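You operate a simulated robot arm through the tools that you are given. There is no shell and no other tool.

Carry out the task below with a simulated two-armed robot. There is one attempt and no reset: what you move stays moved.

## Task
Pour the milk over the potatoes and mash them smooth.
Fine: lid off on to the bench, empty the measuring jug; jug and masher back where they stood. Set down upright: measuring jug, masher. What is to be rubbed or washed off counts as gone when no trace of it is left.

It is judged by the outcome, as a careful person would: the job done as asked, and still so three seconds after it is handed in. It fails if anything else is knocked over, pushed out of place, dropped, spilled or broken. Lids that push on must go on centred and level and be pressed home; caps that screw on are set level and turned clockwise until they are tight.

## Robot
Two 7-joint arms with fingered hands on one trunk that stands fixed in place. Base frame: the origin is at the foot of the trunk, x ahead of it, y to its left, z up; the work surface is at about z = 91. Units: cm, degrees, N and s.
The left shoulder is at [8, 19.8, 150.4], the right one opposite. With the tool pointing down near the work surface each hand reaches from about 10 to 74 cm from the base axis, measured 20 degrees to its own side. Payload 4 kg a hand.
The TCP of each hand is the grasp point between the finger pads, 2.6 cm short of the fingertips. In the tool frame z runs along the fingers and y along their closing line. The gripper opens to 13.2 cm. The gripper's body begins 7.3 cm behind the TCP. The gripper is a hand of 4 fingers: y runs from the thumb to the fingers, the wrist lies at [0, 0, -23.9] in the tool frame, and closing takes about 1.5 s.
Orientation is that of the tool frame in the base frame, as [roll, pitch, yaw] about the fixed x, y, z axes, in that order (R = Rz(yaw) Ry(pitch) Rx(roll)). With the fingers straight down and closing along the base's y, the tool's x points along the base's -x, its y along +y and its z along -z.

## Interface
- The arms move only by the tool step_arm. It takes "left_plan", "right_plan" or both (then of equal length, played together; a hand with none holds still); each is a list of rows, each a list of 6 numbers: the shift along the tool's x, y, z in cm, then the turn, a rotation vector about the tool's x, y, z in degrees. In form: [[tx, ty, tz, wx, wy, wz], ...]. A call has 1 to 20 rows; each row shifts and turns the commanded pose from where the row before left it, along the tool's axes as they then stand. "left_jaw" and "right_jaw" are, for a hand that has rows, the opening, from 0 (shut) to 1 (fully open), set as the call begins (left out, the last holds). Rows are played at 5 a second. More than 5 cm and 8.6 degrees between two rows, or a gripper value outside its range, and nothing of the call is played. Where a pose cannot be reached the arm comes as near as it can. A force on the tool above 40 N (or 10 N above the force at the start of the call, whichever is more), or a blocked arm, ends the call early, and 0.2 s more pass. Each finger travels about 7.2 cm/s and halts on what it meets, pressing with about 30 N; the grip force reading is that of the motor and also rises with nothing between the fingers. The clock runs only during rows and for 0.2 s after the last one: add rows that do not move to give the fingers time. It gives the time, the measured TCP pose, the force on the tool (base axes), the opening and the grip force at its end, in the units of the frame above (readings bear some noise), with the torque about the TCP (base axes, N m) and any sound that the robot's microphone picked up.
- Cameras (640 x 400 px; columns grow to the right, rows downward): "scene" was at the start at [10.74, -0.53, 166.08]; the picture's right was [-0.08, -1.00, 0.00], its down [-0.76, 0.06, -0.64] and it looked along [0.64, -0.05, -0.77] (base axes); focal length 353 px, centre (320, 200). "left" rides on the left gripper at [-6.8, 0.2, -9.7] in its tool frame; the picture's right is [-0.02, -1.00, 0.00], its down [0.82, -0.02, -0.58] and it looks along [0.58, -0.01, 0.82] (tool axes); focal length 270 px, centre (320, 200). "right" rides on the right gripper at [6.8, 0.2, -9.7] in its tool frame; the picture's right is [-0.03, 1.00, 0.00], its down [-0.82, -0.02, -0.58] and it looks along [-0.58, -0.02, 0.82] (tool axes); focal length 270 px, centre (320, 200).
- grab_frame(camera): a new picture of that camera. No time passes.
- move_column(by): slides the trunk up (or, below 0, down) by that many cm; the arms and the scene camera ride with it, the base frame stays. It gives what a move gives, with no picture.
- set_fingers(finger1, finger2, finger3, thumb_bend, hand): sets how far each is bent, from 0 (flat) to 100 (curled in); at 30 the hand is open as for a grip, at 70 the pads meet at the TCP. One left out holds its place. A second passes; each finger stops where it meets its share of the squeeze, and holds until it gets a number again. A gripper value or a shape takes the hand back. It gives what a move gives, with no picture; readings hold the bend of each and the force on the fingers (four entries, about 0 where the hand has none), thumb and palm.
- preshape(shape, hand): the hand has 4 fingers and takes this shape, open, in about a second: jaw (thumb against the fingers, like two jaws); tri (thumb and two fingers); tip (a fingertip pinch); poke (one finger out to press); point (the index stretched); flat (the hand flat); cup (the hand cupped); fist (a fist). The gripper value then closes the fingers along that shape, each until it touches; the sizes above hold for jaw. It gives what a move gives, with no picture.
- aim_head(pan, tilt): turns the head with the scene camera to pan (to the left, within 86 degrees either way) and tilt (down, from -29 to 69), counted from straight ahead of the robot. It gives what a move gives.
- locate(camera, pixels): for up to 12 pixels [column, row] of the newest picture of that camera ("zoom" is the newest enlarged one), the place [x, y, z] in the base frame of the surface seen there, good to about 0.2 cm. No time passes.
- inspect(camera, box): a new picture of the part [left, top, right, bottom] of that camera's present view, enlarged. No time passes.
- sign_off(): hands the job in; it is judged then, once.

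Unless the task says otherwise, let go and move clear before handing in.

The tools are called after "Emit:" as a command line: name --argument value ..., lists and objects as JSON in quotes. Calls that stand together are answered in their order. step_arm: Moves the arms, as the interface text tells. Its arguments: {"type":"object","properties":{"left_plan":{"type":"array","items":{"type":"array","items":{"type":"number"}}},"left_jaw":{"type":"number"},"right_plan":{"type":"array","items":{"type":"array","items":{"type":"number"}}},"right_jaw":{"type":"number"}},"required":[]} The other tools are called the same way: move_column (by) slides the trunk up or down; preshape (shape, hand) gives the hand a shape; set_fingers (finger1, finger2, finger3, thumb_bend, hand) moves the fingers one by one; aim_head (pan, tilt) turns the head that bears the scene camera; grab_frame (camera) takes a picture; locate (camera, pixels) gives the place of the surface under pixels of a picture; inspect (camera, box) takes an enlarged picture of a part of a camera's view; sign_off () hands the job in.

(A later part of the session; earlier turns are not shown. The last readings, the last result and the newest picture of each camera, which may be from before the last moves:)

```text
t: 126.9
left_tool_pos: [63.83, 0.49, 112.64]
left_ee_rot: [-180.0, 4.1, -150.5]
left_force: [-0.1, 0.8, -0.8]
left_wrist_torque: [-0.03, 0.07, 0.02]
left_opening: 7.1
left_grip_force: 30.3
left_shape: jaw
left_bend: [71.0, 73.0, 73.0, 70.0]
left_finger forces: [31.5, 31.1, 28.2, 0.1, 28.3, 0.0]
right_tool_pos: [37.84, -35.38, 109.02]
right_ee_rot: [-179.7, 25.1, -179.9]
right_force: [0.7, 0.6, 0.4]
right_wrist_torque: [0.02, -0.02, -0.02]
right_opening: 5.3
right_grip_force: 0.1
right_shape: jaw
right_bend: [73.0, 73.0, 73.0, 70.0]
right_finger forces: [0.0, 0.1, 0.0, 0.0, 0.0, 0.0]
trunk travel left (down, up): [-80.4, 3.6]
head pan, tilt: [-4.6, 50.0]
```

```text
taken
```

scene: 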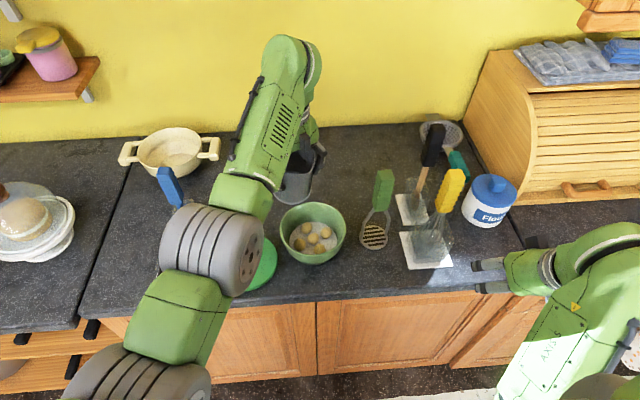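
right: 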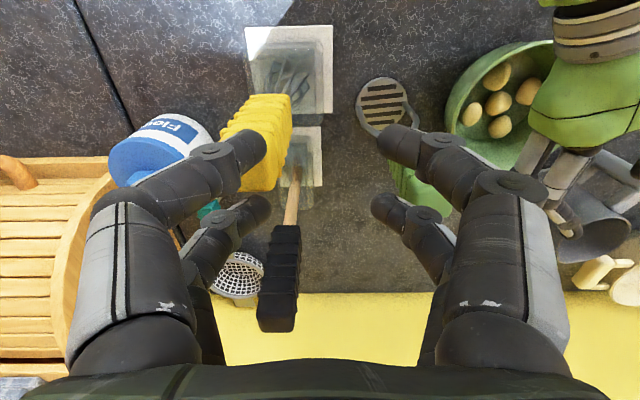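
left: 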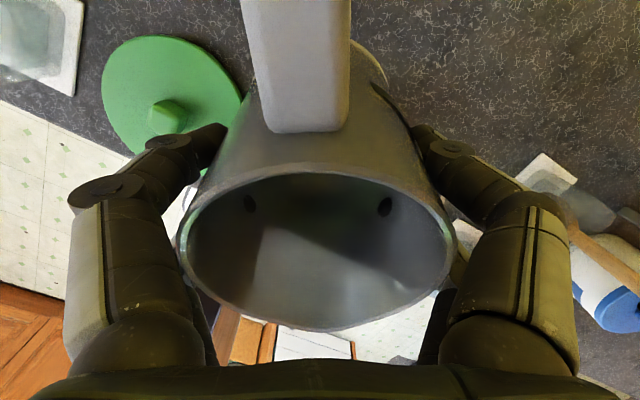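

The bowl now holds milk and potatoes. I carry the jug back: first away from the bowl, then turn it back the way it came.

Emit:
step_arm --left_plan '[[-1.35, 1.05, 0.1, 0, 0, 0], [-1.35, 1.05, 0.1, 0, 0, 0], [-1.35, 1.05, 0.1, 0, 0, 0], [-1.35, 1.05, 0.1, 0, 0, 0], [0, 0, 0, -0.44, 0, -6.28], [0, 0, 0, -0.44, 0, -6.28], [0, 0, 0, -0.44, 0, -6.28], [0, 0, 0, -0.44, 0, -6.28], [0, 0, 0, -0.44, 0, -6.28], [0, 0, 0, -0.44, 0, -6.28], [0, 0, 0, -0.44, 0, -6.28], [0, 0, 0, -0.44, 0, -6.28], [0, 0, 0, -0.44, 0, -6.28], [0, 0, 0, -0.44, 0, -6.28], [0, 0, 0, 0, 0, 0]]'

Emit:
step_arm --left_plan '[[0, 0, 0, -0.44, 0, -6.28], [0, 0, 0, -0.44, 0, -6.28], [0, 0, 0, -0.44, 0, -6.28], [0, 0, 0, -0.44, 0, -6.28], [0, 0, 0, -0.44, 0, -6.28], [0, 0, 0, -0.44, 0, -6.28], [0, 0, 0, -0.44, 0, -6.28], [0, 0, 0, -0.44, 0, -6.28], [0, 0, 0, -0.44, 0, -6.28], [0, 0, 0, -0.44, 0, -6.28], [0, 0, 0, 0, 0, 0]]'

Emit:
grab_frame --camera "left"

Emit:
grab_frame --camera "scene"

```text
t: 130.1
left_tool_pos: [66.41, 6.98, 112.73]
left_ee_rot: [-179.8, 4.0, -87.5]
left_force: [0.5, -0.3, -1.2]
left_wrist_torque: [-0.07, -0.02, 0.0]
left_opening: 7.09
left_grip_force: 30.4
left_shape: jaw
left_bend: [71.0, 73.0, 73.0, 70.0]
left_finger forces: [31.6, 31.3, 28.1, 0.0, 28.3, 0.0]
right_tool_pos: [37.89, -35.5, 108.9]
right_ee_rot: [-179.8, 25.2, -179.8]
right_force: [-0.4, 0.0, 0.2]
right_wrist_torque: [-0.01, 0.02, 0.02]
right_opening: 5.26
right_grip_force: 0.1
right_shape: jaw
right_bend: [73.0, 73.0, 73.0, 70.0]
right_finger forces: [0.1, 0.1, 0.0, 0.1, 0.0, 0.2]
trunk travel left (down, up): [-80.4, 3.6]
head pan, tilt: [-4.6, 50.0]
```

```text
t: 132.5
left_tool_pos: [66.61, 6.85, 112.81]
left_ee_rot: [-179.9, 3.8, -24.6]
left_force: [-0.3, 1.1, -1.5]
left_wrist_torque: [0.0, -0.05, 0.01]
left_opening: 7.08
left_grip_force: 29.6
left_shape: jaw
left_bend: [71.0, 73.0, 73.0, 70.0]
left_finger forces: [31.6, 31.3, 28.1, 0.1, 28.3, 0.0]
right_tool_pos: [37.94, -35.5, 108.97]
right_ee_rot: [-179.7, 25.2, -179.9]
right_force: [0.6, -0.2, 0.5]
right_wrist_torque: [-0.01, -0.03, 0.01]
right_opening: 5.28
right_grip_force: 0.2
right_shape: jaw
right_bend: [73.0, 73.0, 73.0, 70.0]
right_finger forces: [0.0, 0.0, 0.1, 0.0, 0.0, 0.0]
trunk travel left (down, up): [-80.4, 3.6]
head pan, tilt: [-4.6, 50.0]
```

```text
taken
```

left: 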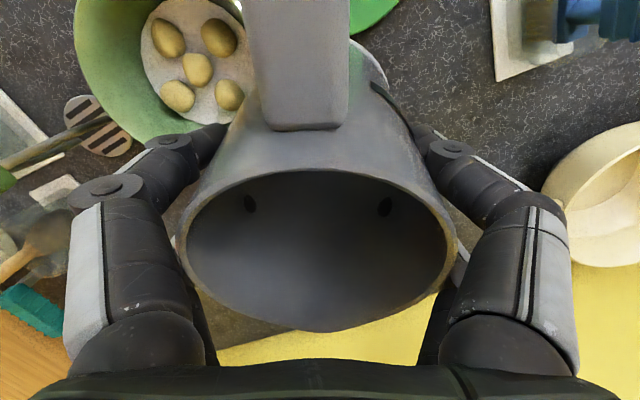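

```text
taken
```

scene: 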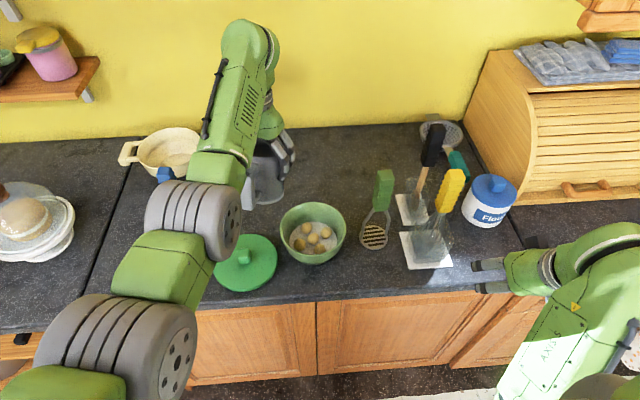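

The left picture shows milk spread white under the five potatoes. I measure the rim now to know the jug's lean in the hand before setting it down.

Emit:
locate --camera "left" --pixels '[[315, 173], [182, 245], [457, 245], [328, 330], [230, 305], [420, 300], [300, 60], [300, 120], [358, 60]]'

```text
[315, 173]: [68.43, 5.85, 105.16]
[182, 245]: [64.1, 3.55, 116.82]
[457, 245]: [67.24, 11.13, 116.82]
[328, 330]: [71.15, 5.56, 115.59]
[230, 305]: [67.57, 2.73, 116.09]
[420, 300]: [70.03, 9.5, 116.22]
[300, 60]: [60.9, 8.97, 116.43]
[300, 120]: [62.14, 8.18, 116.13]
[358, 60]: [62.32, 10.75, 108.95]
```

Rim lean is about 12° at this hand angle, so upright means tilting back 12°. The handle also looks turned a few degrees in the grip, so I zoom to measure its direction.

Emit:
inspect --camera "left" --box '[220, 0, 420, 190]'

Emit:
locate --camera "left" --pixels '[[250, 30], [343, 30], [255, 80], [343, 80], [265, 115], [340, 115], [275, 128], [335, 126], [300, 100], [297, 40]]'

```text
2.11 times, centred on (320, 95) of left
```

zoom: 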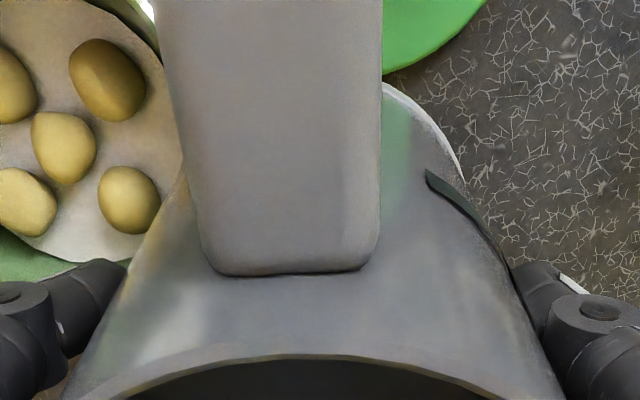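

```text
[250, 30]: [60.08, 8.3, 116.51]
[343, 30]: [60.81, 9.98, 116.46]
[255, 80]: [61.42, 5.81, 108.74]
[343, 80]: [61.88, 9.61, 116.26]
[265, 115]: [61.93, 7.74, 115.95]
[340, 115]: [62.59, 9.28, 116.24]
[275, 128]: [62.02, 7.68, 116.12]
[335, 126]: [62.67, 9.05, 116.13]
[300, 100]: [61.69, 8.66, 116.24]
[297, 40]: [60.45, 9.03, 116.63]
```

The handle has turned about 3.5° in the grip. I level the jug (+13°) and correct its heading, then lower the trunk in stages while holding the hands' height.

Emit:
step_arm --left_plan '[[0, 0, 0, 0, 4.4, 0], [0, 0, 0, 0, 4.3, 0], [0, 0, 0, 0, 4.3, 0], [0, 0, 0, -0.55, 0, 3.46], [0, 0, 0, 0, 0, 0]]'

Emit:
move_column --by -5

Emit:
step_arm --left_plan '[[0.4, 0, -2.47, 0, 0, 0], [0.4, 0, -2.47, 0, 0, 0], [0, 0, 0, 0, 0, 0]]' --right_plan '[[-0.85, 0, -1.81, 0, 0, 0], [-0.85, 0, -1.81, 0, 0, 0], [0, 0, 0, 0, 0, 0]]'

Emit:
move_column --by -5

Emit:
step_arm --left_plan '[[0.4, 0, -2.47, 0, 0, 0], [0.4, 0, -2.47, 0, 0, 0], [0, 0, 0, 0, 0, 0]]' --right_plan '[[-0.85, 0, -1.81, 0, 0, 0], [-0.85, 0, -1.81, 0, 0, 0], [0, 0, 0, 0, 0, 0]]'

```text
t: 133.7
left_tool_pos: [66.45, 6.92, 112.66]
left_ee_rot: [-179.9, -9.2, -28.1]
left_force: [0.8, -0.5, -1.5]
left_wrist_torque: [-0.04, -0.08, 0.01]
left_opening: 7.06
left_grip_force: 29.7
left_shape: jaw
left_bend: [71.0, 73.0, 73.0, 70.0]
left_finger forces: [31.8, 31.3, 28.1, 0.0, 28.3, 0.1]
right_tool_pos: [37.86, -35.36, 109.03]
right_ee_rot: [-179.7, 25.2, -179.8]
right_force: [0.2, 0.8, -0.4]
right_wrist_torque: [-0.04, -0.04, 0.01]
right_opening: 5.27
right_grip_force: 0.1
right_shape: jaw
right_bend: [73.0, 73.0, 73.0, 70.0]
right_finger forces: [0.0, 0.1, 0.0, 0.0, 0.1, 0.1]
trunk travel left (down, up): [-80.4, 3.6]
head pan, tilt: [-4.6, 50.0]
```

```text
t: 134.7
left_tool_pos: [66.46, 6.81, 107.75]
left_ee_rot: [-179.9, -9.2, -28.1]
left_force: [-0.8, -0.2, -1.0]
left_wrist_torque: [-0.02, -0.05, 0.01]
left_opening: 7.08
left_grip_force: 30.1
left_shape: jaw
left_bend: [71.0, 73.0, 73.0, 70.0]
left_finger forces: [31.7, 31.3, 28.2, 0.1, 28.3, 0.0]
right_tool_pos: [37.84, -35.3, 104.03]
right_ee_rot: [-179.7, 25.3, -180.0]
right_force: [0.0, 0.0, 1.1]
right_wrist_torque: [-0.02, 0.01, 0.01]
right_opening: 5.26
right_grip_force: 0.1
right_shape: jaw
right_bend: [73.0, 73.0, 73.0, 70.0]
right_finger forces: [0.0, 0.1, 0.1, 0.0, 0.0, 0.0]
trunk travel left (down, up): [-75.4, 8.6]
head pan, tilt: [-4.6, 50.0]
```

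```text
t: 135.4
left_tool_pos: [66.47, 6.78, 112.62]
left_ee_rot: [-179.9, -9.2, -28.0]
left_force: [0.4, 0.0, -1.4]
left_wrist_torque: [0.01, -0.05, 0.01]
left_opening: 7.1
left_grip_force: 29.9
left_shape: jaw
left_bend: [71.0, 73.0, 73.0, 70.0]
left_finger forces: [31.6, 31.3, 28.3, 0.0, 28.3, 0.0]
right_tool_pos: [37.82, -35.31, 107.95]
right_ee_rot: [-179.8, 25.2, -179.9]
right_force: [-0.5, 0.0, -0.5]
right_wrist_torque: [-0.04, 0.0, -0.03]
right_opening: 5.27
right_grip_force: 0.0
right_shape: jaw
right_bend: [73.0, 73.0, 73.0, 70.0]
right_finger forces: [0.1, 0.1, 0.0, 0.0, 0.1, 0.1]
trunk travel left (down, up): [-75.4, 8.6]
head pan, tilt: [-4.6, 50.0]
```

```text
t: 136.4
left_tool_pos: [66.57, 6.76, 107.73]
left_ee_rot: [-179.9, -9.1, -28.1]
left_force: [0.7, 0.3, -1.5]
left_wrist_torque: [-0.02, -0.06, 0.02]
left_opening: 7.1
left_grip_force: 29.9
left_shape: jaw
left_bend: [71.0, 73.0, 73.0, 70.0]
left_finger forces: [31.7, 31.3, 28.3, 0.1, 28.3, 0.1]
right_tool_pos: [37.76, -35.4, 103.03]
right_ee_rot: [-179.7, 25.2, -179.8]
right_force: [-0.3, 1.0, -0.2]
right_wrist_torque: [-0.02, 0.01, 0.02]
right_opening: 5.25
right_grip_force: 0.1
right_shape: jaw
right_bend: [73.0, 73.0, 73.0, 70.0]
right_finger forces: [0.0, 0.0, 0.0, 0.0, 0.0, 0.0]
trunk travel left (down, up): [-70.4, 13.6]
head pan, tilt: [-4.6, 50.0]
```

```text
t: 137.2
left_tool_pos: [66.56, 6.58, 112.8]
left_ee_rot: [-179.8, -9.2, -28.2]
left_force: [0.6, 0.0, -1.9]
left_wrist_torque: [0.0, -0.01, 0.0]
left_opening: 7.12
left_grip_force: 29.8
left_shape: jaw
left_bend: [71.0, 73.0, 73.0, 70.0]
left_finger forces: [31.7, 31.3, 28.3, 0.0, 28.3, 0.0]
right_tool_pos: [38.08, -35.58, 107.52]
right_ee_rot: [-179.3, 25.6, -179.5]
right_force: [-0.3, -0.2, 0.0]
right_wrist_torque: [0.03, 0.01, 0.0]
right_opening: 5.28
right_grip_force: 0.1
right_shape: jaw
right_bend: [73.0, 73.0, 73.0, 70.0]
right_finger forces: [0.0, 0.0, 0.1, 0.1, 0.1, 0.0]
trunk travel left (down, up): [-70.4, 13.6]
head pan, tilt: [-4.6, 50.0]
```

Now I move the level jug over its old place at height, then use the trunk to lower it straight down.

Emit:
step_arm --left_plan '[[1.42, -1.93, 0.23, 0, 0, 0], [1.42, -1.93, 0.23, 0, 0, 0], [1.42, -1.93, 0.23, 0, 0, 0], [1.42, -1.93, 0.23, 0, 0, 0], [0, 0, 0, 0, 0, 0]]'

Emit:
grab_frame --camera "left"

Emit:
grab_frame --camera "scene"

```text
t: 138.4
left_tool_pos: [75.26, 10.7, 112.4]
left_ee_rot: [-179.9, -9.1, -27.9]
left_force: [0.2, 0.7, -1.3]
left_wrist_torque: [-0.06, -0.04, 0.0]
left_opening: 7.08
left_grip_force: 29.8
left_shape: jaw
left_bend: [71.0, 73.0, 73.0, 70.0]
left_finger forces: [31.8, 31.3, 28.6, 0.0, 28.5, 0.1]
right_tool_pos: [38.2, -35.47, 107.48]
right_ee_rot: [-179.1, 25.9, -179.5]
right_force: [0.0, -0.3, 0.1]
right_wrist_torque: [0.01, 0.02, 0.03]
right_opening: 5.26
right_grip_force: 0.1
right_shape: jaw
right_bend: [73.0, 73.0, 73.0, 70.0]
right_finger forces: [0.0, 0.0, 0.0, 0.0, 0.0, 0.1]
trunk travel left (down, up): [-70.4, 13.6]
head pan, tilt: [-4.6, 50.0]
```

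```text
taken
```

left: 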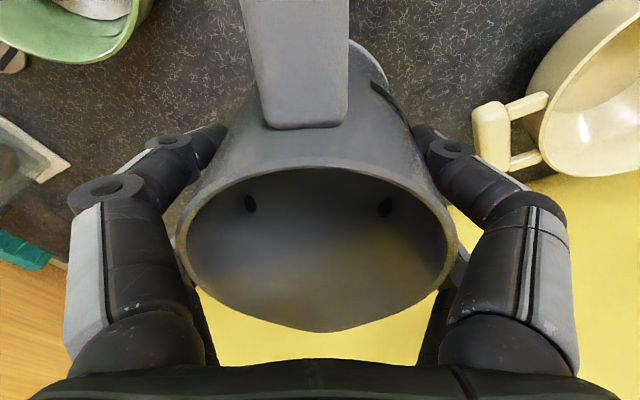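

```text
taken
```

scene: 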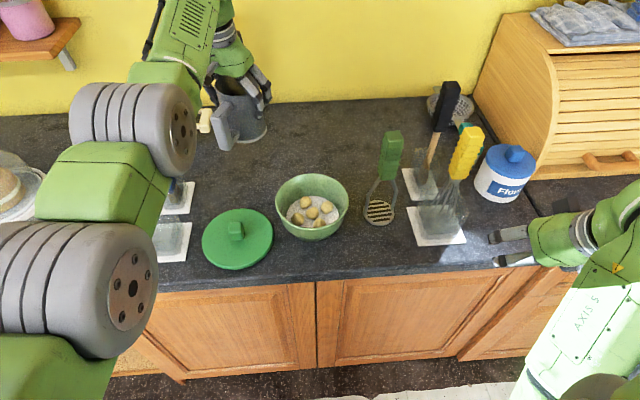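

Over its place. I measure rim and handle once more before lowering.

Emit:
locate --camera "left" --pixels '[[182, 245], [457, 245], [320, 331], [230, 303], [415, 303], [250, 30], [343, 30], [268, 118], [342, 115], [190, 215], [450, 215]]'

```text
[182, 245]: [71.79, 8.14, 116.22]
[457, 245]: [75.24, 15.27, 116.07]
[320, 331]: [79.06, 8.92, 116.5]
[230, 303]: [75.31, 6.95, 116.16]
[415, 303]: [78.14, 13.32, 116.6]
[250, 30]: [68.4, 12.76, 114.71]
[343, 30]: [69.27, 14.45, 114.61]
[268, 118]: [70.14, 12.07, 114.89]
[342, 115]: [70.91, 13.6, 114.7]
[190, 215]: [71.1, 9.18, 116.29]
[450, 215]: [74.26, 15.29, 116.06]
```

Rim is level and matches the original spot (spout (79.06,8.92), handle direction 156°). I lower with the trunk by 12 cm, then feel for the bench.

Emit:
move_column --by -6

Emit:
move_column --by -6

Emit:
step_arm --left_plan '[[-0.06, 0, 0.39, 0, 0, 0], [-0.06, 0, 0.39, 0, 0, 0], [-0.03, 0, 0.2, 0, 0, 0], [-0.03, 0, 0.2, 0, 0, 0], [0, 0, 0, 0, 0, 0]]'

Emit:
grab_frame --camera "scene"

```text
t: 139.4
left_tool_pos: [75.24, 10.77, 106.87]
left_ee_rot: [-179.9, -9.2, -28.0]
left_force: [0.1, -0.4, -1.2]
left_wrist_torque: [-0.03, -0.05, 0.04]
left_opening: 7.09
left_grip_force: 29.9
left_shape: jaw
left_bend: [71.0, 73.0, 73.0, 70.0]
left_finger forces: [31.8, 31.3, 28.6, 0.0, 28.4, 0.0]
right_tool_pos: [38.05, -35.03, 101.07]
right_ee_rot: [-179.8, 24.9, -179.4]
right_force: [-0.4, 0.1, -0.4]
right_wrist_torque: [0.04, -0.01, -0.03]
right_opening: 5.27
right_grip_force: 0.0
right_shape: jaw
right_bend: [73.0, 73.0, 73.0, 70.0]
right_finger forces: [0.1, 0.1, 0.0, 0.0, 0.0, 0.0]
trunk travel left (down, up): [-64.4, 19.6]
head pan, tilt: [-4.6, 50.0]
```

```text
t: 140.4
left_tool_pos: [75.36, 10.79, 100.81]
left_ee_rot: [-179.9, -9.2, -28.1]
left_force: [0.6, 0.3, -0.7]
left_wrist_torque: [0.0, -0.08, 0.0]
left_opening: 7.11
left_grip_force: 29.8
left_shape: jaw
left_bend: [71.0, 73.0, 73.0, 70.0]
left_finger forces: [31.9, 31.2, 28.7, 0.0, 28.6, 0.0]
right_tool_pos: [38.03, -35.05, 94.96]
right_ee_rot: [-179.8, 25.0, -179.4]
right_force: [0.6, -0.2, -0.3]
right_wrist_torque: [-0.02, 0.0, 0.02]
right_opening: 5.24
right_grip_force: 0.1
right_shape: jaw
right_bend: [73.0, 73.0, 73.0, 70.0]
right_finger forces: [0.0, 0.0, 0.1, 0.0, 0.0, 0.0]
trunk travel left (down, up): [-58.4, 25.6]
head pan, tilt: [-4.6, 50.0]
```

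```text
t: 141.6
left_tool_pos: [75.3, 10.79, 99.4]
left_ee_rot: [-179.9, -9.3, -28.1]
left_force: [0.3, 1.9, 0.0]
left_wrist_torque: [-0.03, 0.0, 0.0]
left_opening: 7.07
left_grip_force: 30.3
left_shape: jaw
left_bend: [71.0, 73.0, 73.0, 70.0]
left_finger forces: [31.8, 31.4, 28.8, 0.0, 28.5, 0.0]
right_tool_pos: [38.11, -35.21, 95.25]
right_ee_rot: [-179.4, 25.4, -179.3]
right_force: [0.5, -0.2, -0.5]
right_wrist_torque: [0.01, -0.02, 0.0]
right_opening: 5.29
right_grip_force: 0.1
right_shape: jaw
right_bend: [73.0, 73.0, 73.0, 70.0]
right_finger forces: [0.0, 0.0, 0.0, 0.0, 0.0, 0.0]
trunk travel left (down, up): [-58.4, 25.6]
head pan, tilt: [-4.6, 50.0]
```

```text
taken
```

scene: 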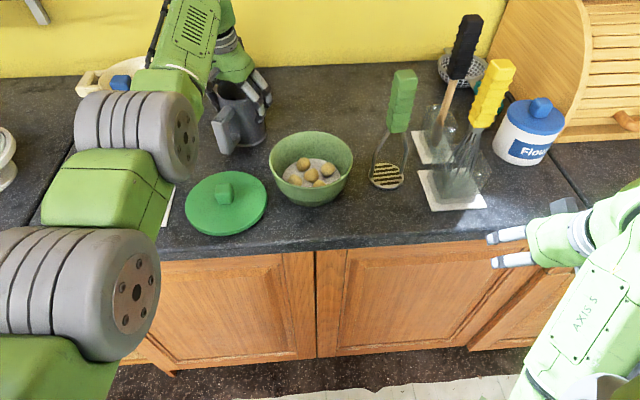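

Weight is just being taken by the bench (force z about 0). A few more small steps down.

Emit:
step_arm --left_plan '[[-0.02, 0, 0.15, 0, 0, 0], [-0.02, 0, 0.15, 0, 0, 0], [0, 0, 0, 0, 0, 0]]'

Emit:
inspect --camera "scene" --box '[180, 50, 290, 170]'

```text
t: 142.4
left_tool_pos: [75.29, 10.77, 99.2]
left_ee_rot: [-179.7, -9.5, -28.2]
left_force: [4.4, -0.7, 12.5]
left_wrist_torque: [-0.05, 0.19, 0.0]
left_opening: 7.06
left_grip_force: 30.0
left_shape: jaw
left_bend: [72.0, 73.0, 73.0, 70.0]
left_finger forces: [32.7, 32.6, 30.5, 0.1, 29.8, 0.0]
right_tool_pos: [38.12, -35.51, 95.31]
right_ee_rot: [-179.2, 25.7, -179.4]
right_force: [-0.7, -0.1, -0.3]
right_wrist_torque: [0.02, 0.01, -0.02]
right_opening: 5.29
right_grip_force: 0.1
right_shape: jaw
right_bend: [73.0, 73.0, 73.0, 70.0]
right_finger forces: [0.0, 0.0, 0.0, 0.1, 0.1, 0.0]
trunk travel left (down, up): [-58.4, 25.6]
head pan, tilt: [-4.6, 50.0]
```

```text
3.33 times, centred on (235, 110) of scene
```

zoom: 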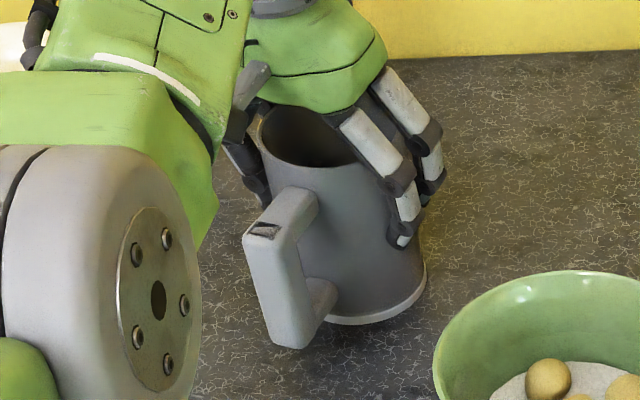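

The jug stands on the bench (12.5 N). I relieve the pressure slightly and open the hand.

Emit:
step_arm --left_plan '[[0.015, 0, -0.1, 0, 0, 0], [0, 0, 0, 0, 0, 0], [0, 0, 0, 0, 0, 0]]' --left_jaw 0.75

Emit:
step_arm --left_plan '[[0, 0, 0, 0, 0, 0], [0, 0, 0, 0, 0, 0], [0, 0, 0, 0, 0, 0]]' --left_jaw 1.0

Emit:
grab_frame --camera "left"

```text
t: 143.2
left_tool_pos: [75.36, 10.75, 99.15]
left_ee_rot: [-179.9, -9.2, -28.0]
left_force: [-0.7, -0.3, 0.5]
left_wrist_torque: [-0.02, 0.0, 0.03]
left_opening: 9.87
left_grip_force: 0.0
left_shape: jaw
left_bend: [64.0, 64.0, 64.0, 51.0]
left_finger forces: [0.0, 0.0, 0.0, 0.0, 0.0, 0.1]
right_tool_pos: [38.15, -35.49, 95.49]
right_ee_rot: [-179.1, 25.8, -179.4]
right_force: [-0.1, -0.1, -0.1]
right_wrist_torque: [-0.01, 0.01, 0.0]
right_opening: 5.26
right_grip_force: 0.1
right_shape: jaw
right_bend: [73.0, 73.0, 73.0, 70.0]
right_finger forces: [0.0, 0.0, 0.0, 0.0, 0.1, 0.0]
trunk travel left (down, up): [-58.4, 25.6]
head pan, tilt: [-4.6, 50.0]
```

```text
t: 144.0
left_tool_pos: [75.34, 10.74, 99.19]
left_ee_rot: [-179.9, -9.2, -28.0]
left_force: [-0.6, 0.1, 0.4]
left_wrist_torque: [0.0, -0.03, 0.03]
left_opening: 13.19
left_grip_force: 0.1
left_shape: jaw
left_bend: [30.0, 30.0, 30.0, 30.0]
left_finger forces: [0.0, 0.0, 0.1, 0.0, 0.0, 0.1]
right_tool_pos: [38.25, -35.54, 95.5]
right_ee_rot: [-179.1, 25.8, -179.5]
right_force: [-0.5, 0.5, -0.6]
right_wrist_torque: [0.0, 0.01, -0.01]
right_opening: 5.27
right_grip_force: 0.0
right_shape: jaw
right_bend: [73.0, 73.0, 73.0, 70.0]
right_finger forces: [0.0, 0.0, 0.0, 0.1, 0.0, 0.0]
trunk travel left (down, up): [-58.4, 25.6]
head pan, tilt: [-4.6, 50.0]
```

```text
taken
```

left: 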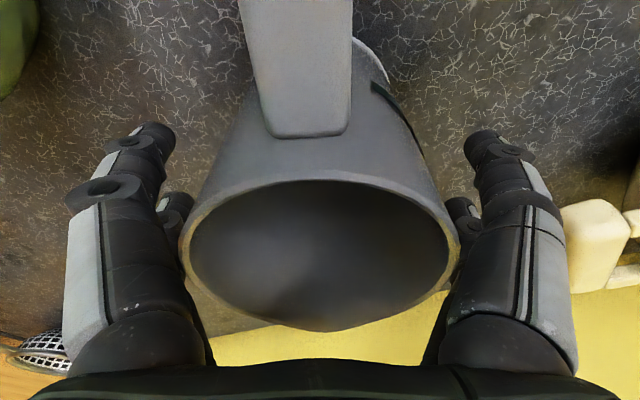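

Released and standing. I lift the hand straight off with the trunk.

Emit:
move_column --by 7

Emit:
move_column --by 8

Emit:
grab_frame --camera "left"

Emit:
grab_frame --camera "scene"

```text
t: 145.1
left_tool_pos: [75.37, 10.84, 106.24]
left_ee_rot: [-179.9, -9.2, -28.0]
left_force: [0.7, 0.9, 0.8]
left_wrist_torque: [-0.01, 0.01, -0.01]
left_opening: 13.18
left_grip_force: 0.1
left_shape: jaw
left_bend: [30.0, 30.0, 30.0, 30.0]
left_finger forces: [0.1, 0.0, 0.0, 0.0, 0.0, 0.0]
right_tool_pos: [38.25, -35.54, 102.52]
right_ee_rot: [-179.0, 25.9, -179.6]
right_force: [-0.5, 0.1, 0.7]
right_wrist_torque: [0.04, 0.0, 0.03]
right_opening: 5.29
right_grip_force: 0.0
right_shape: jaw
right_bend: [73.0, 73.0, 73.0, 70.0]
right_finger forces: [0.0, 0.0, 0.0, 0.1, 0.0, 0.0]
trunk travel left (down, up): [-65.4, 18.6]
head pan, tilt: [-4.6, 50.0]
```

```text
t: 146.2
left_tool_pos: [75.32, 10.79, 114.34]
left_ee_rot: [-180.0, -9.2, -28.0]
left_force: [-0.4, -0.7, -0.2]
left_wrist_torque: [0.01, -0.01, 0.0]
left_opening: 13.2
left_grip_force: 0.0
left_shape: jaw
left_bend: [30.0, 30.0, 30.0, 30.0]
left_finger forces: [0.1, 0.0, 0.0, 0.0, 0.0, 0.0]
right_tool_pos: [38.11, -35.66, 110.56]
right_ee_rot: [-179.0, 25.9, -179.6]
right_force: [0.3, 0.3, 0.7]
right_wrist_torque: [0.02, 0.02, -0.01]
right_opening: 5.28
right_grip_force: 0.1
right_shape: jaw
right_bend: [73.0, 73.0, 73.0, 70.0]
right_finger forces: [0.0, 0.0, 0.0, 0.0, 0.0, 0.0]
trunk travel left (down, up): [-73.4, 10.6]
head pan, tilt: [-4.6, 50.0]
```

```text
taken
```

left: 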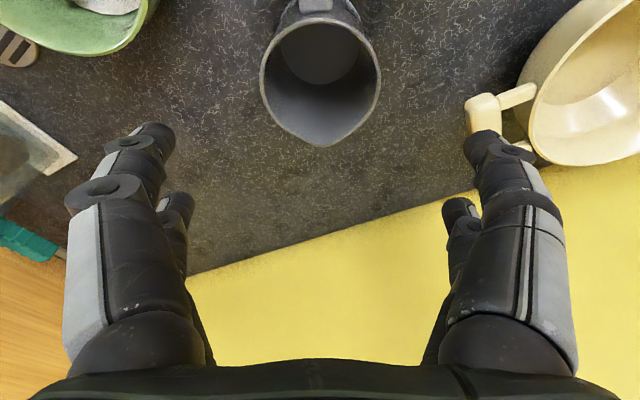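

```text
taken
```

scene: 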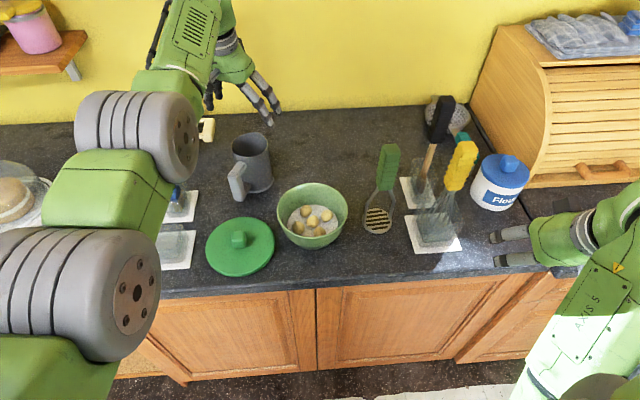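

The jug stands upright and its floor looks grey (empty). I check its position and inside.

Emit:
locate --camera "left" --pixels '[[261, 80], [381, 80], [322, 146], [275, 118], [370, 118], [318, 60], [316, 5]]'

Emit:
inspect --camera "left" --box '[230, 0, 410, 160]'

```text
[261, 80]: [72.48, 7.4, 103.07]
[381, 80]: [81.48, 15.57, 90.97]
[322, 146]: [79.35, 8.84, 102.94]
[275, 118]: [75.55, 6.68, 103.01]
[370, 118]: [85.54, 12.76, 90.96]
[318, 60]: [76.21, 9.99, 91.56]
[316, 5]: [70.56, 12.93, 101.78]
```

```text
2.50 times, centred on (320, 80) of left
```

zoom: 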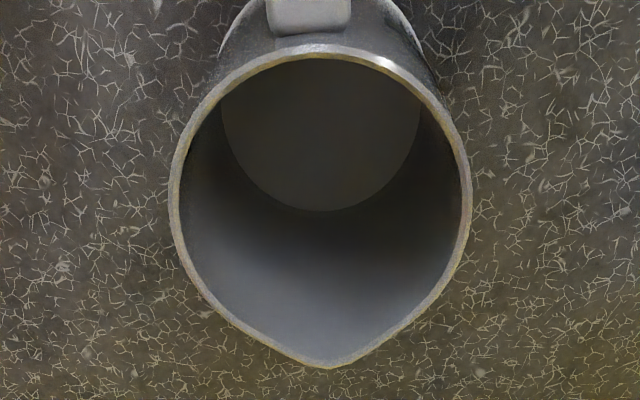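

The jug is empty and within 3 mm of its old place. Now I withdraw the left hand and raise the trunk again, turning the hand back to its ordinary heading.

Emit:
step_arm --left_plan '[[-3.27, 0.85, -0.53, 0, 0, 0], [-3.27, 0.85, -0.53, 0, 0, 0], [-3.27, 0.85, -0.53, 0, 0, 0], [-3.27, 0.85, -0.53, 0, 0, 0], [0, 0, 0, 0, -4.6, 0], [0, 0, 0, 0, -4.6, 0], [0, 0, 0, 0, 0, 0]]'

Emit:
move_column --by 5

Emit:
step_arm --left_plan '[[0, 0, 2, 0, 0, 0], [0, 0, 2, 0, 0, 0], [0, 0, 0, 0, 0, 0]]'

Emit:
move_column --by 5

```text
t: 147.8
left_tool_pos: [61.9, 13.98, 114.09]
left_ee_rot: [-179.9, 0.1, -28.0]
left_force: [-0.6, -0.4, 0.3]
left_wrist_torque: [0.01, -0.04, -0.03]
left_opening: 13.17
left_grip_force: 0.0
left_shape: jaw
left_bend: [30.0, 30.0, 30.0, 30.0]
left_finger forces: [0.0, 0.0, 0.1, 0.1, 0.1, 0.1]
right_tool_pos: [38.09, -35.48, 110.52]
right_ee_rot: [-179.1, 25.8, -179.6]
right_force: [0.3, -0.2, 0.0]
right_wrist_torque: [0.04, 0.01, -0.01]
right_opening: 5.26
right_grip_force: 0.1
right_shape: jaw
right_bend: [73.0, 73.0, 73.0, 70.0]
right_finger forces: [0.1, 0.0, 0.1, 0.0, 0.0, 0.1]
trunk travel left (down, up): [-73.4, 10.6]
head pan, tilt: [-4.6, 50.0]
```

```text
t: 148.7
left_tool_pos: [62.35, 13.95, 119.18]
left_ee_rot: [-179.9, 0.1, -28.1]
left_force: [-0.1, 0.4, -0.1]
left_wrist_torque: [0.02, 0.02, -0.01]
left_opening: 13.16
left_grip_force: 0.0
left_shape: jaw
left_bend: [30.0, 30.0, 30.0, 30.0]
left_finger forces: [0.0, 0.0, 0.0, 0.0, 0.0, 0.0]
right_tool_pos: [38.1, -35.54, 115.61]
right_ee_rot: [-179.0, 25.9, -179.6]
right_force: [0.5, 0.1, -0.1]
right_wrist_torque: [-0.02, 0.0, -0.02]
right_opening: 5.29
right_grip_force: 0.0
right_shape: jaw
right_bend: [73.0, 73.0, 73.0, 70.0]
right_finger forces: [0.0, 0.1, 0.0, 0.0, 0.0, 0.1]
trunk travel left (down, up): [-78.4, 5.6]
head pan, tilt: [-4.6, 50.0]
```

```text
t: 149.5
left_tool_pos: [62.1, 14.16, 115.14]
left_ee_rot: [-179.9, 0.1, -28.0]
left_force: [-0.4, 0.5, 0.6]
left_wrist_torque: [0.0, -0.01, 0.01]
left_opening: 13.18
left_grip_force: 0.0
left_shape: jaw
left_bend: [30.0, 30.0, 30.0, 30.0]
left_finger forces: [0.1, 0.0, 0.0, 0.1, 0.0, 0.0]
right_tool_pos: [38.2, -35.66, 115.49]
right_ee_rot: [-179.1, 25.8, -179.6]
right_force: [0.4, 0.0, 0.0]
right_wrist_torque: [-0.01, 0.02, 0.0]
right_opening: 5.27
right_grip_force: 0.0
right_shape: jaw
right_bend: [73.0, 73.0, 73.0, 70.0]
right_finger forces: [0.0, 0.0, 0.0, 0.1, 0.0, 0.1]
trunk travel left (down, up): [-78.4, 5.6]
head pan, tilt: [-4.6, 50.0]
```

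```text
t: 150.5
left_tool_pos: [62.18, 13.98, 120.08]
left_ee_rot: [-180.0, 0.1, -28.1]
left_force: [0.2, 0.2, 0.0]
left_wrist_torque: [0.0, -0.01, 0.0]
left_opening: 13.17
left_grip_force: 0.1
left_shape: jaw
left_bend: [30.0, 30.0, 30.0, 30.0]
left_finger forces: [0.0, 0.0, 0.1, 0.0, 0.1, 0.0]
right_tool_pos: [38.09, -35.49, 120.61]
right_ee_rot: [-179.0, 25.9, -179.6]
right_force: [0.0, -0.6, -0.7]
right_wrist_torque: [0.0, -0.02, 0.04]
right_opening: 5.27
right_grip_force: 0.0
right_shape: jaw
right_bend: [73.0, 73.0, 73.0, 70.0]
right_finger forces: [0.1, 0.1, 0.0, 0.1, 0.0, 0.0]
trunk travel left (down, up): [-83.4, 0.6]
head pan, tilt: [-4.6, 50.0]
```

Trunk is up again. I turn the left hand back to its ordinary heading in place.

Emit:
step_arm --left_plan '[[0, 0, 2, 0, 0, 0], [0, 0, 0, 0, 0, 8.44], [0, 0, 0, 0, 0, 8.44], [0, 0, 0, 0, 0, 8.44], [0, 0, 0, 0, 0, 8.44], [0, 0, 0, 0, 0, 8.44], [0, 0, 0, 0, 0, 8.44], [0, 0, 0, 0, 0, 8.44], [0, 0, 0, 0, 0, 8.44], [0, 0, 0, 0, 0, 8.44], [0, 0, 0, 0, 0, 8.44], [0, 0, 0, 0, 0, 8.44], [0, 0, 0, 0, 0, 8.44], [0, 0, 0, 0, 0, 8.44], [0, 0, 0, 0, 0, 8.44], [0, 0, 0, 0, 0, 8.44], [0, 0, 0, 0, 0, 8.44], [0, 0, 0, 0, 0, 8.44], [0, 0, 0, 0, 0, 8.44], [0, 0, 0, 0, 0, 0]]'

Emit:
grab_frame --camera "scene"

```text
t: 154.7
left_tool_pos: [62.23, 13.87, 118.05]
left_ee_rot: [179.9, 0.1, 179.9]
left_force: [-0.7, 0.6, 0.4]
left_wrist_torque: [0.02, 0.03, -0.02]
left_opening: 13.17
left_grip_force: 0.1
left_shape: jaw
left_bend: [30.0, 30.0, 30.0, 30.0]
left_finger forces: [0.0, 0.0, 0.1, 0.0, 0.0, 0.1]
right_tool_pos: [38.12, -35.53, 120.51]
right_ee_rot: [-179.1, 25.9, -179.6]
right_force: [-0.3, 1.0, -0.2]
right_wrist_torque: [0.0, -0.04, -0.01]
right_opening: 5.26
right_grip_force: 0.2
right_shape: jaw
right_bend: [73.0, 73.0, 73.0, 70.0]
right_finger forces: [0.0, 0.0, 0.0, 0.0, 0.0, 0.0]
trunk travel left (down, up): [-83.4, 0.6]
head pan, tilt: [-4.6, 50.0]
```

```text
taken
```

scene: 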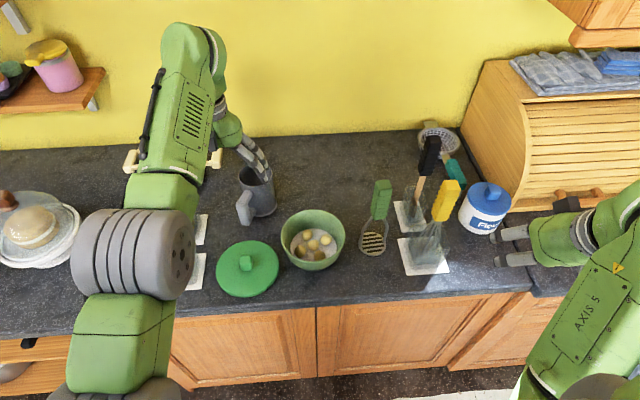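

The left hand moves further left out of the way, and the right hand comes forward to a staging spot in front of the masher.

Emit:
step_arm --left_plan '[[0, 2.4, 0, 0, 0, 0], [0, 2.4, 0, 0, 0, 0], [0, 2.4, 0, 0, 0, 0], [0, 2.4, 0, 0, 0, 0], [0, 2.4, 0, 0, 0, 0], [0, 0, 0, 0, 0, 0]]' --right_plan '[[-1.21, 3.1, 2.04, 0, 0, 0], [-1.21, 3.1, 2.04, 0, 0, 0], [-1.21, 3.1, 2.04, 0, 0, 0], [-1.21, 3.1, 2.04, 0, 0, 0], [-1.21, 3.1, 2.04, 0, 0, 0], [0, 0, 0, 0, 0, 0]]' --right_jaw 0.5

Emit:
step_arm --right_plan '[[0, 0, 0, 0, -8, 0], [0, 0, 0, 0, -8, 0], [0, 0, 0, 0, -8, 0], [0, 0, 0, 0, 0, 0]]'

Emit:
grab_frame --camera "scene"

```text
t: 156.1
left_tool_pos: [62.21, 25.8, 118.14]
left_ee_rot: [179.9, 0.1, -179.9]
left_force: [-1.0, -0.4, -0.3]
left_wrist_torque: [-0.02, -0.01, 0.03]
left_opening: 13.18
left_grip_force: 0.1
left_shape: jaw
left_bend: [30.0, 30.0, 30.0, 30.0]
left_finger forces: [0.0, 0.0, 0.0, 0.1, 0.0, 0.0]
right_tool_pos: [47.74, -19.87, 113.19]
right_ee_rot: [-179.6, 25.2, -179.9]
right_force: [-0.3, 0.2, -0.5]
right_wrist_torque: [0.02, 0.0, -0.02]
right_opening: 6.55
right_grip_force: 0.1
right_shape: jaw
right_bend: [73.0, 73.0, 73.0, 70.0]
right_finger forces: [0.1, 0.0, 0.0, 0.0, 0.0, 0.1]
trunk travel left (down, up): [-83.4, 0.6]
head pan, tilt: [-4.6, 50.0]
```

```text
t: 157.1
left_tool_pos: [62.09, 25.73, 118.22]
left_ee_rot: [179.9, 0.1, -179.8]
left_force: [-0.7, -0.3, 0.0]
left_wrist_torque: [0.0, 0.0, 0.02]
left_opening: 13.19
left_grip_force: 0.0
left_shape: jaw
left_bend: [30.0, 30.0, 30.0, 30.0]
left_finger forces: [0.0, 0.0, 0.1, 0.0, 0.0, 0.0]
right_tool_pos: [47.78, -19.94, 113.3]
right_ee_rot: [-179.8, 49.3, -179.9]
right_force: [0.3, -0.8, -0.3]
right_wrist_torque: [-0.01, -0.02, 0.01]
right_opening: 6.57
right_grip_force: 0.1
right_shape: jaw
right_bend: [73.0, 73.0, 73.0, 70.0]
right_finger forces: [0.0, 0.1, 0.0, 0.0, 0.0, 0.1]
trunk travel left (down, up): [-83.4, 0.6]
head pan, tilt: [-4.6, 50.0]
```

```text
taken
```

scene: 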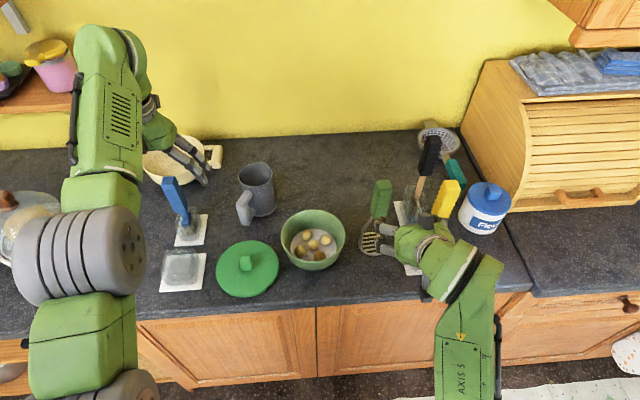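

Right hand at 41° below horizontal, no trouble. I continue tilting forward.

Emit:
step_arm --right_plan '[[0, 0, 0, 0, -8, 0], [0, 0, 0, 0, -8, 0], [0, 0, 0, 0, 0, 0]]'

Emit:
step_arm --right_plan '[[0, 0, 0, 0, -6, 0], [0, 0, 0, 0, -6, 0], [0, 0, 0, 0, 0, 0]]'

Emit:
grab_frame --camera "right"

Emit:
grab_frame --camera "scene"

```text
t: 157.9
left_tool_pos: [62.1, 25.85, 118.26]
left_ee_rot: [180.0, 0.0, -179.9]
left_force: [0.6, -1.2, -0.5]
left_wrist_torque: [0.01, 0.0, 0.02]
left_opening: 13.19
left_grip_force: 0.0
left_shape: jaw
left_bend: [30.0, 30.0, 30.0, 30.0]
left_finger forces: [0.0, 0.0, 0.0, 0.0, 0.0, 0.0]
right_tool_pos: [47.77, -19.87, 113.36]
right_ee_rot: [-179.3, 65.2, -179.3]
right_force: [-0.7, 0.2, 0.7]
right_wrist_torque: [0.01, -0.02, -0.02]
right_opening: 6.54
right_grip_force: 0.0
right_shape: jaw
right_bend: [73.0, 73.0, 73.0, 70.0]
right_finger forces: [0.0, 0.0, 0.0, 0.0, 0.0, 0.0]
trunk travel left (down, up): [-83.4, 0.6]
head pan, tilt: [-4.6, 50.0]
```

```text
t: 158.7
left_tool_pos: [62.13, 25.83, 118.17]
left_ee_rot: [179.9, 0.0, -179.8]
left_force: [0.3, -0.2, -0.9]
left_wrist_torque: [0.0, 0.04, -0.01]
left_opening: 13.19
left_grip_force: 0.1
left_shape: jaw
left_bend: [30.0, 30.0, 30.0, 30.0]
left_finger forces: [0.0, 0.0, 0.1, 0.0, 0.0, 0.0]
right_tool_pos: [47.76, -19.0, 113.37]
right_ee_rot: [-178.5, 77.2, -178.7]
right_force: [-0.5, 0.2, -1.2]
right_wrist_torque: [-0.03, -0.01, -0.02]
right_opening: 6.55
right_grip_force: 0.0
right_shape: jaw
right_bend: [73.0, 73.0, 73.0, 70.0]
right_finger forces: [0.1, 0.0, 0.1, 0.0, 0.0, 0.0]
right hand out of reach, approached as far as the arm can: row 1, 2
trunk travel left (down, up): [-83.4, 0.6]
head pan, tilt: [-4.6, 50.0]
```

```text
taken
```

right: 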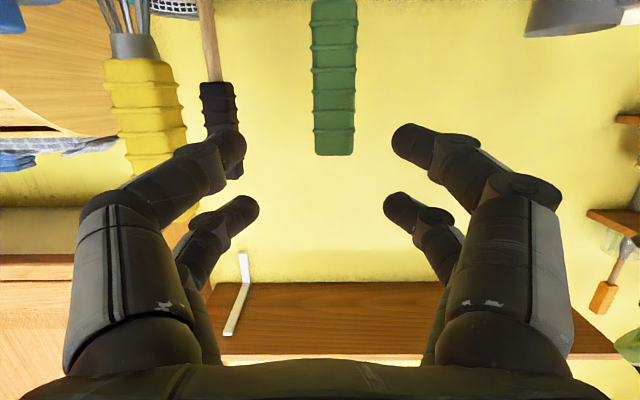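

```text
taken
```

scene: 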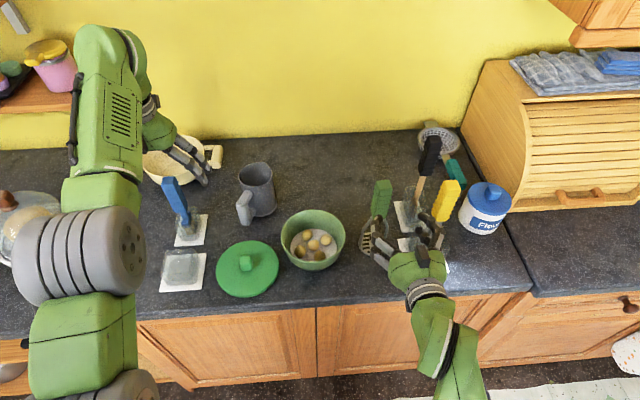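

The right hand is nearly level (13°) with the masher handle straight ahead at (335,75) in its camera. I relax the wrist a little (18°, heading −5°) and measure the handle.

Emit:
step_arm --right_plan '[[0, 0, 0, 0, 5, 0], [0, 0, 0, 4.7, 0, 1.5], [0, 0, 0, 0, 0, 0]]'

Emit:
grab_frame --camera "right"

Emit:
locate --camera "right" --pixels '[[320, 60], [340, 60], [355, 60], [320, 100], [340, 100], [355, 100], [338, 130], [338, 20]]'

```text
t: 159.5
left_tool_pos: [62.13, 25.88, 118.26]
left_ee_rot: [179.9, 0.1, -179.9]
left_force: [-0.2, -0.3, -0.4]
left_wrist_torque: [-0.01, 0.02, 0.01]
left_opening: 13.15
left_grip_force: 0.2
left_shape: jaw
left_bend: [30.0, 30.0, 30.0, 30.0]
left_finger forces: [0.1, 0.0, 0.0, 0.0, 0.0, 0.0]
right_tool_pos: [47.61, -19.04, 113.54]
right_ee_rot: [-178.9, 72.1, 175.9]
right_force: [-0.1, -0.4, -0.3]
right_wrist_torque: [0.03, 0.02, -0.03]
right_opening: 6.57
right_grip_force: 0.1
right_shape: jaw
right_bend: [73.0, 73.0, 73.0, 70.0]
right_finger forces: [0.0, 0.0, 0.1, 0.1, 0.0, 0.0]
trunk travel left (down, up): [-83.4, 0.6]
head pan, tilt: [-4.6, 50.0]
```

```text
taken
```

right: 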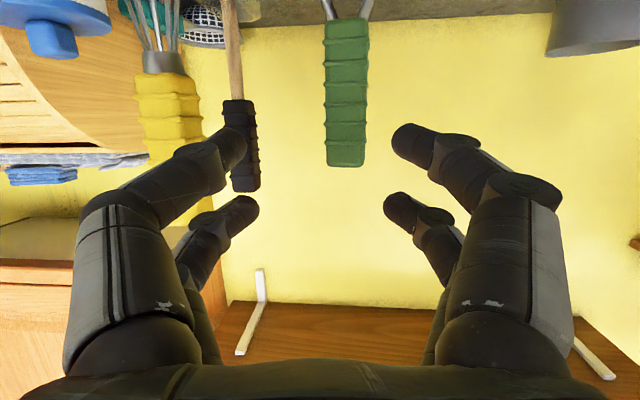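

```text
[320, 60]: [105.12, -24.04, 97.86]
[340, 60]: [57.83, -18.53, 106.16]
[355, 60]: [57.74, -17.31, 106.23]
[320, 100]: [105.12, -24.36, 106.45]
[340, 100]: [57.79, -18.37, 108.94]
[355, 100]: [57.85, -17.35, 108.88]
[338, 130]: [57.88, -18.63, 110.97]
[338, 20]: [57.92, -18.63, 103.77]
```

The handle's front face is at x 57.8, centred at y −17.85. I line up and advance along the hand's axis onto it at z about 109.

Emit:
step_arm --right_plan '[[0.44, 2.0, 2.2, 0, 0, 0], [0, 0, 2.5, 0, 0, 0], [0, 0, 2.5, 0, 0, 0], [0, 0, 0, 0, 0, 0]]'

Emit:
grab_frame --camera "right"

Emit:
inspect --camera "scene" --box '[320, 150, 500, 320]'

```text
t: 160.5
left_tool_pos: [62.06, 25.79, 118.28]
left_ee_rot: [180.0, 0.1, 180.0]
left_force: [-0.5, 0.1, 0.4]
left_wrist_torque: [0.01, 0.0, 0.01]
left_opening: 13.2
left_grip_force: 0.1
left_shape: jaw
left_bend: [30.0, 30.0, 30.0, 30.0]
left_finger forces: [0.1, 0.0, 0.0, 0.1, 0.0, 0.0]
right_tool_pos: [54.51, -17.61, 110.85]
right_ee_rot: [-178.9, 72.2, 175.9]
right_force: [-0.9, 0.0, -0.1]
right_wrist_torque: [-0.05, 0.0, -0.02]
right_opening: 6.55
right_grip_force: 0.1
right_shape: jaw
right_bend: [73.0, 73.0, 73.0, 70.0]
right_finger forces: [0.1, 0.0, 0.0, 0.0, 0.0, 0.0]
trunk travel left (down, up): [-83.4, 0.6]
head pan, tilt: [-4.6, 50.0]
```

```text
taken
```

right: 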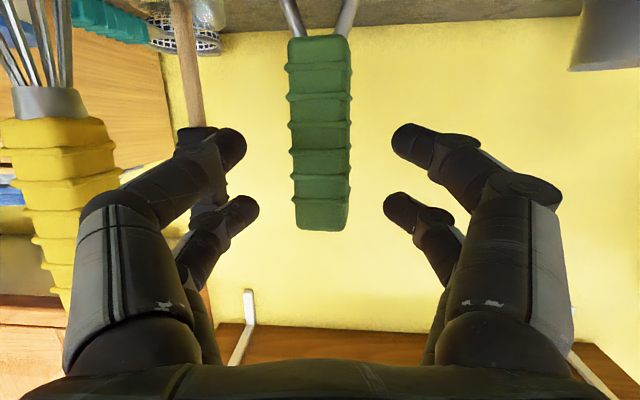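

```text
2.35 times, centred on (410, 235) of scene
```

zoom: 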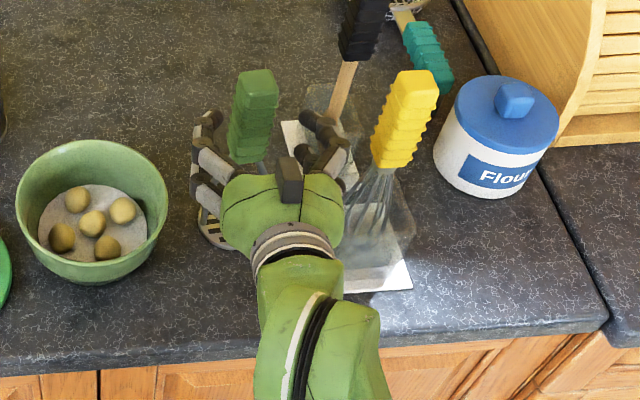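

Handle is centred between the fingers. I advance the last 4.9 cm.

Emit:
step_arm --right_plan '[[0, 0, 2.45, 0, 0, 0], [0, 0, 2.45, 0, 0, 0], [0, 0, 0, 0, 0, 0]]'

Emit:
grab_frame --camera "right"

```text
t: 161.3
left_tool_pos: [62.04, 25.92, 118.31]
left_ee_rot: [-180.0, 0.1, -180.0]
left_force: [0.2, -0.3, -0.1]
left_wrist_torque: [-0.01, 0.0, 0.02]
left_opening: 13.18
left_grip_force: 0.1
left_shape: jaw
left_bend: [30.0, 30.0, 30.0, 30.0]
left_finger forces: [0.0, 0.1, 0.1, 0.1, 0.0, 0.0]
right_tool_pos: [59.01, -18.07, 109.33]
right_ee_rot: [-179.0, 72.2, 176.1]
right_force: [-0.2, 0.1, -0.3]
right_wrist_torque: [0.03, 0.02, 0.0]
right_opening: 6.54
right_grip_force: 0.1
right_shape: jaw
right_bend: [73.0, 73.0, 73.0, 70.0]
right_finger forces: [0.1, 0.0, 0.0, 0.1, 0.1, 0.0]
trunk travel left (down, up): [-83.4, 0.6]
head pan, tilt: [-4.6, 50.0]
```

```text
taken
```

right: 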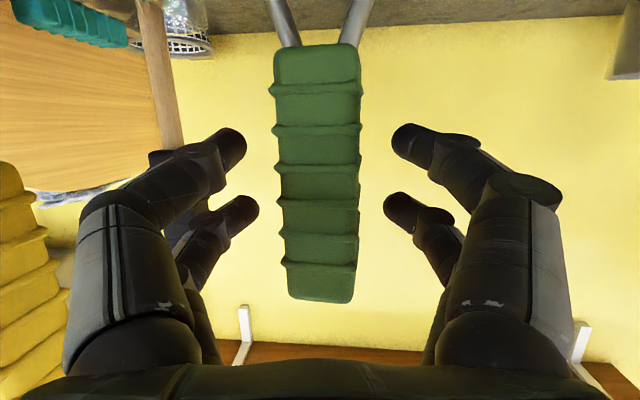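

The handle (318,170) is between both finger pairs. I close the hand.

Emit:
step_arm --right_plan '[[0, 0, 0, 0, 0, 0], [0, 0, 0, 0, 0, 0], [0, 0, 0, 0, 0, 0], [0, 0, 0, 0, 0, 0], [0, 0, 0, 0, 0, 0], [0, 0, 0, 0, 0, 0]]' --right_jaw 0.0

Emit:
grab_frame --camera "right"

Emit:
inspect --camera "scene" --box '[270, 140, 430, 280]'

```text
t: 162.7
left_tool_pos: [62.09, 25.67, 118.29]
left_ee_rot: [179.9, 0.1, -179.9]
left_force: [0.3, 0.1, 0.2]
left_wrist_torque: [-0.01, 0.01, 0.0]
left_opening: 13.18
left_grip_force: 0.0
left_shape: jaw
left_bend: [30.0, 30.0, 30.0, 30.0]
left_finger forces: [0.1, 0.0, 0.0, 0.0, 0.0, 0.0]
right_tool_pos: [58.96, -17.97, 109.42]
right_ee_rot: [-178.9, 72.3, 176.0]
right_force: [-0.7, 0.7, 2.9]
right_wrist_torque: [-0.02, 0.39, -0.01]
right_opening: 2.3
right_grip_force: 29.9
right_shape: jaw
right_bend: [75.0, 74.0, 73.0, 71.0]
right_finger forces: [31.2, 18.7, 20.3, 0.0, 28.5, 0.1]
trunk travel left (down, up): [-83.4, 0.6]
head pan, tilt: [-4.6, 50.0]
```

```text
taken
```

right: 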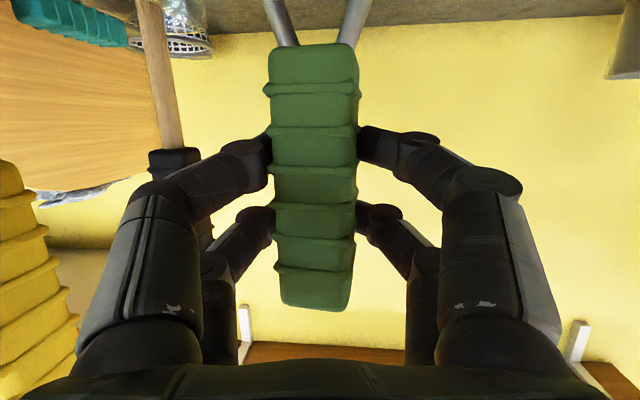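

```text
2.86 times, centred on (350, 210) of scene
```

zoom: 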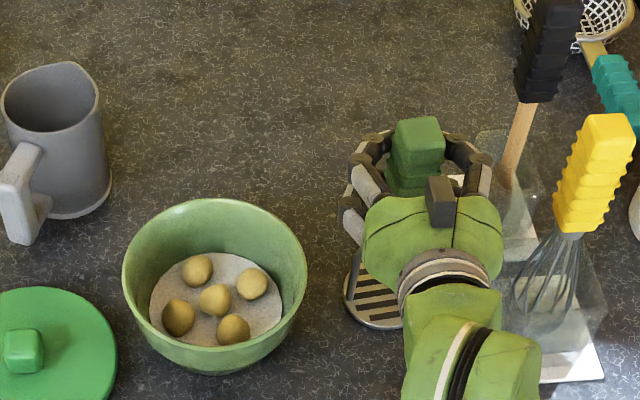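

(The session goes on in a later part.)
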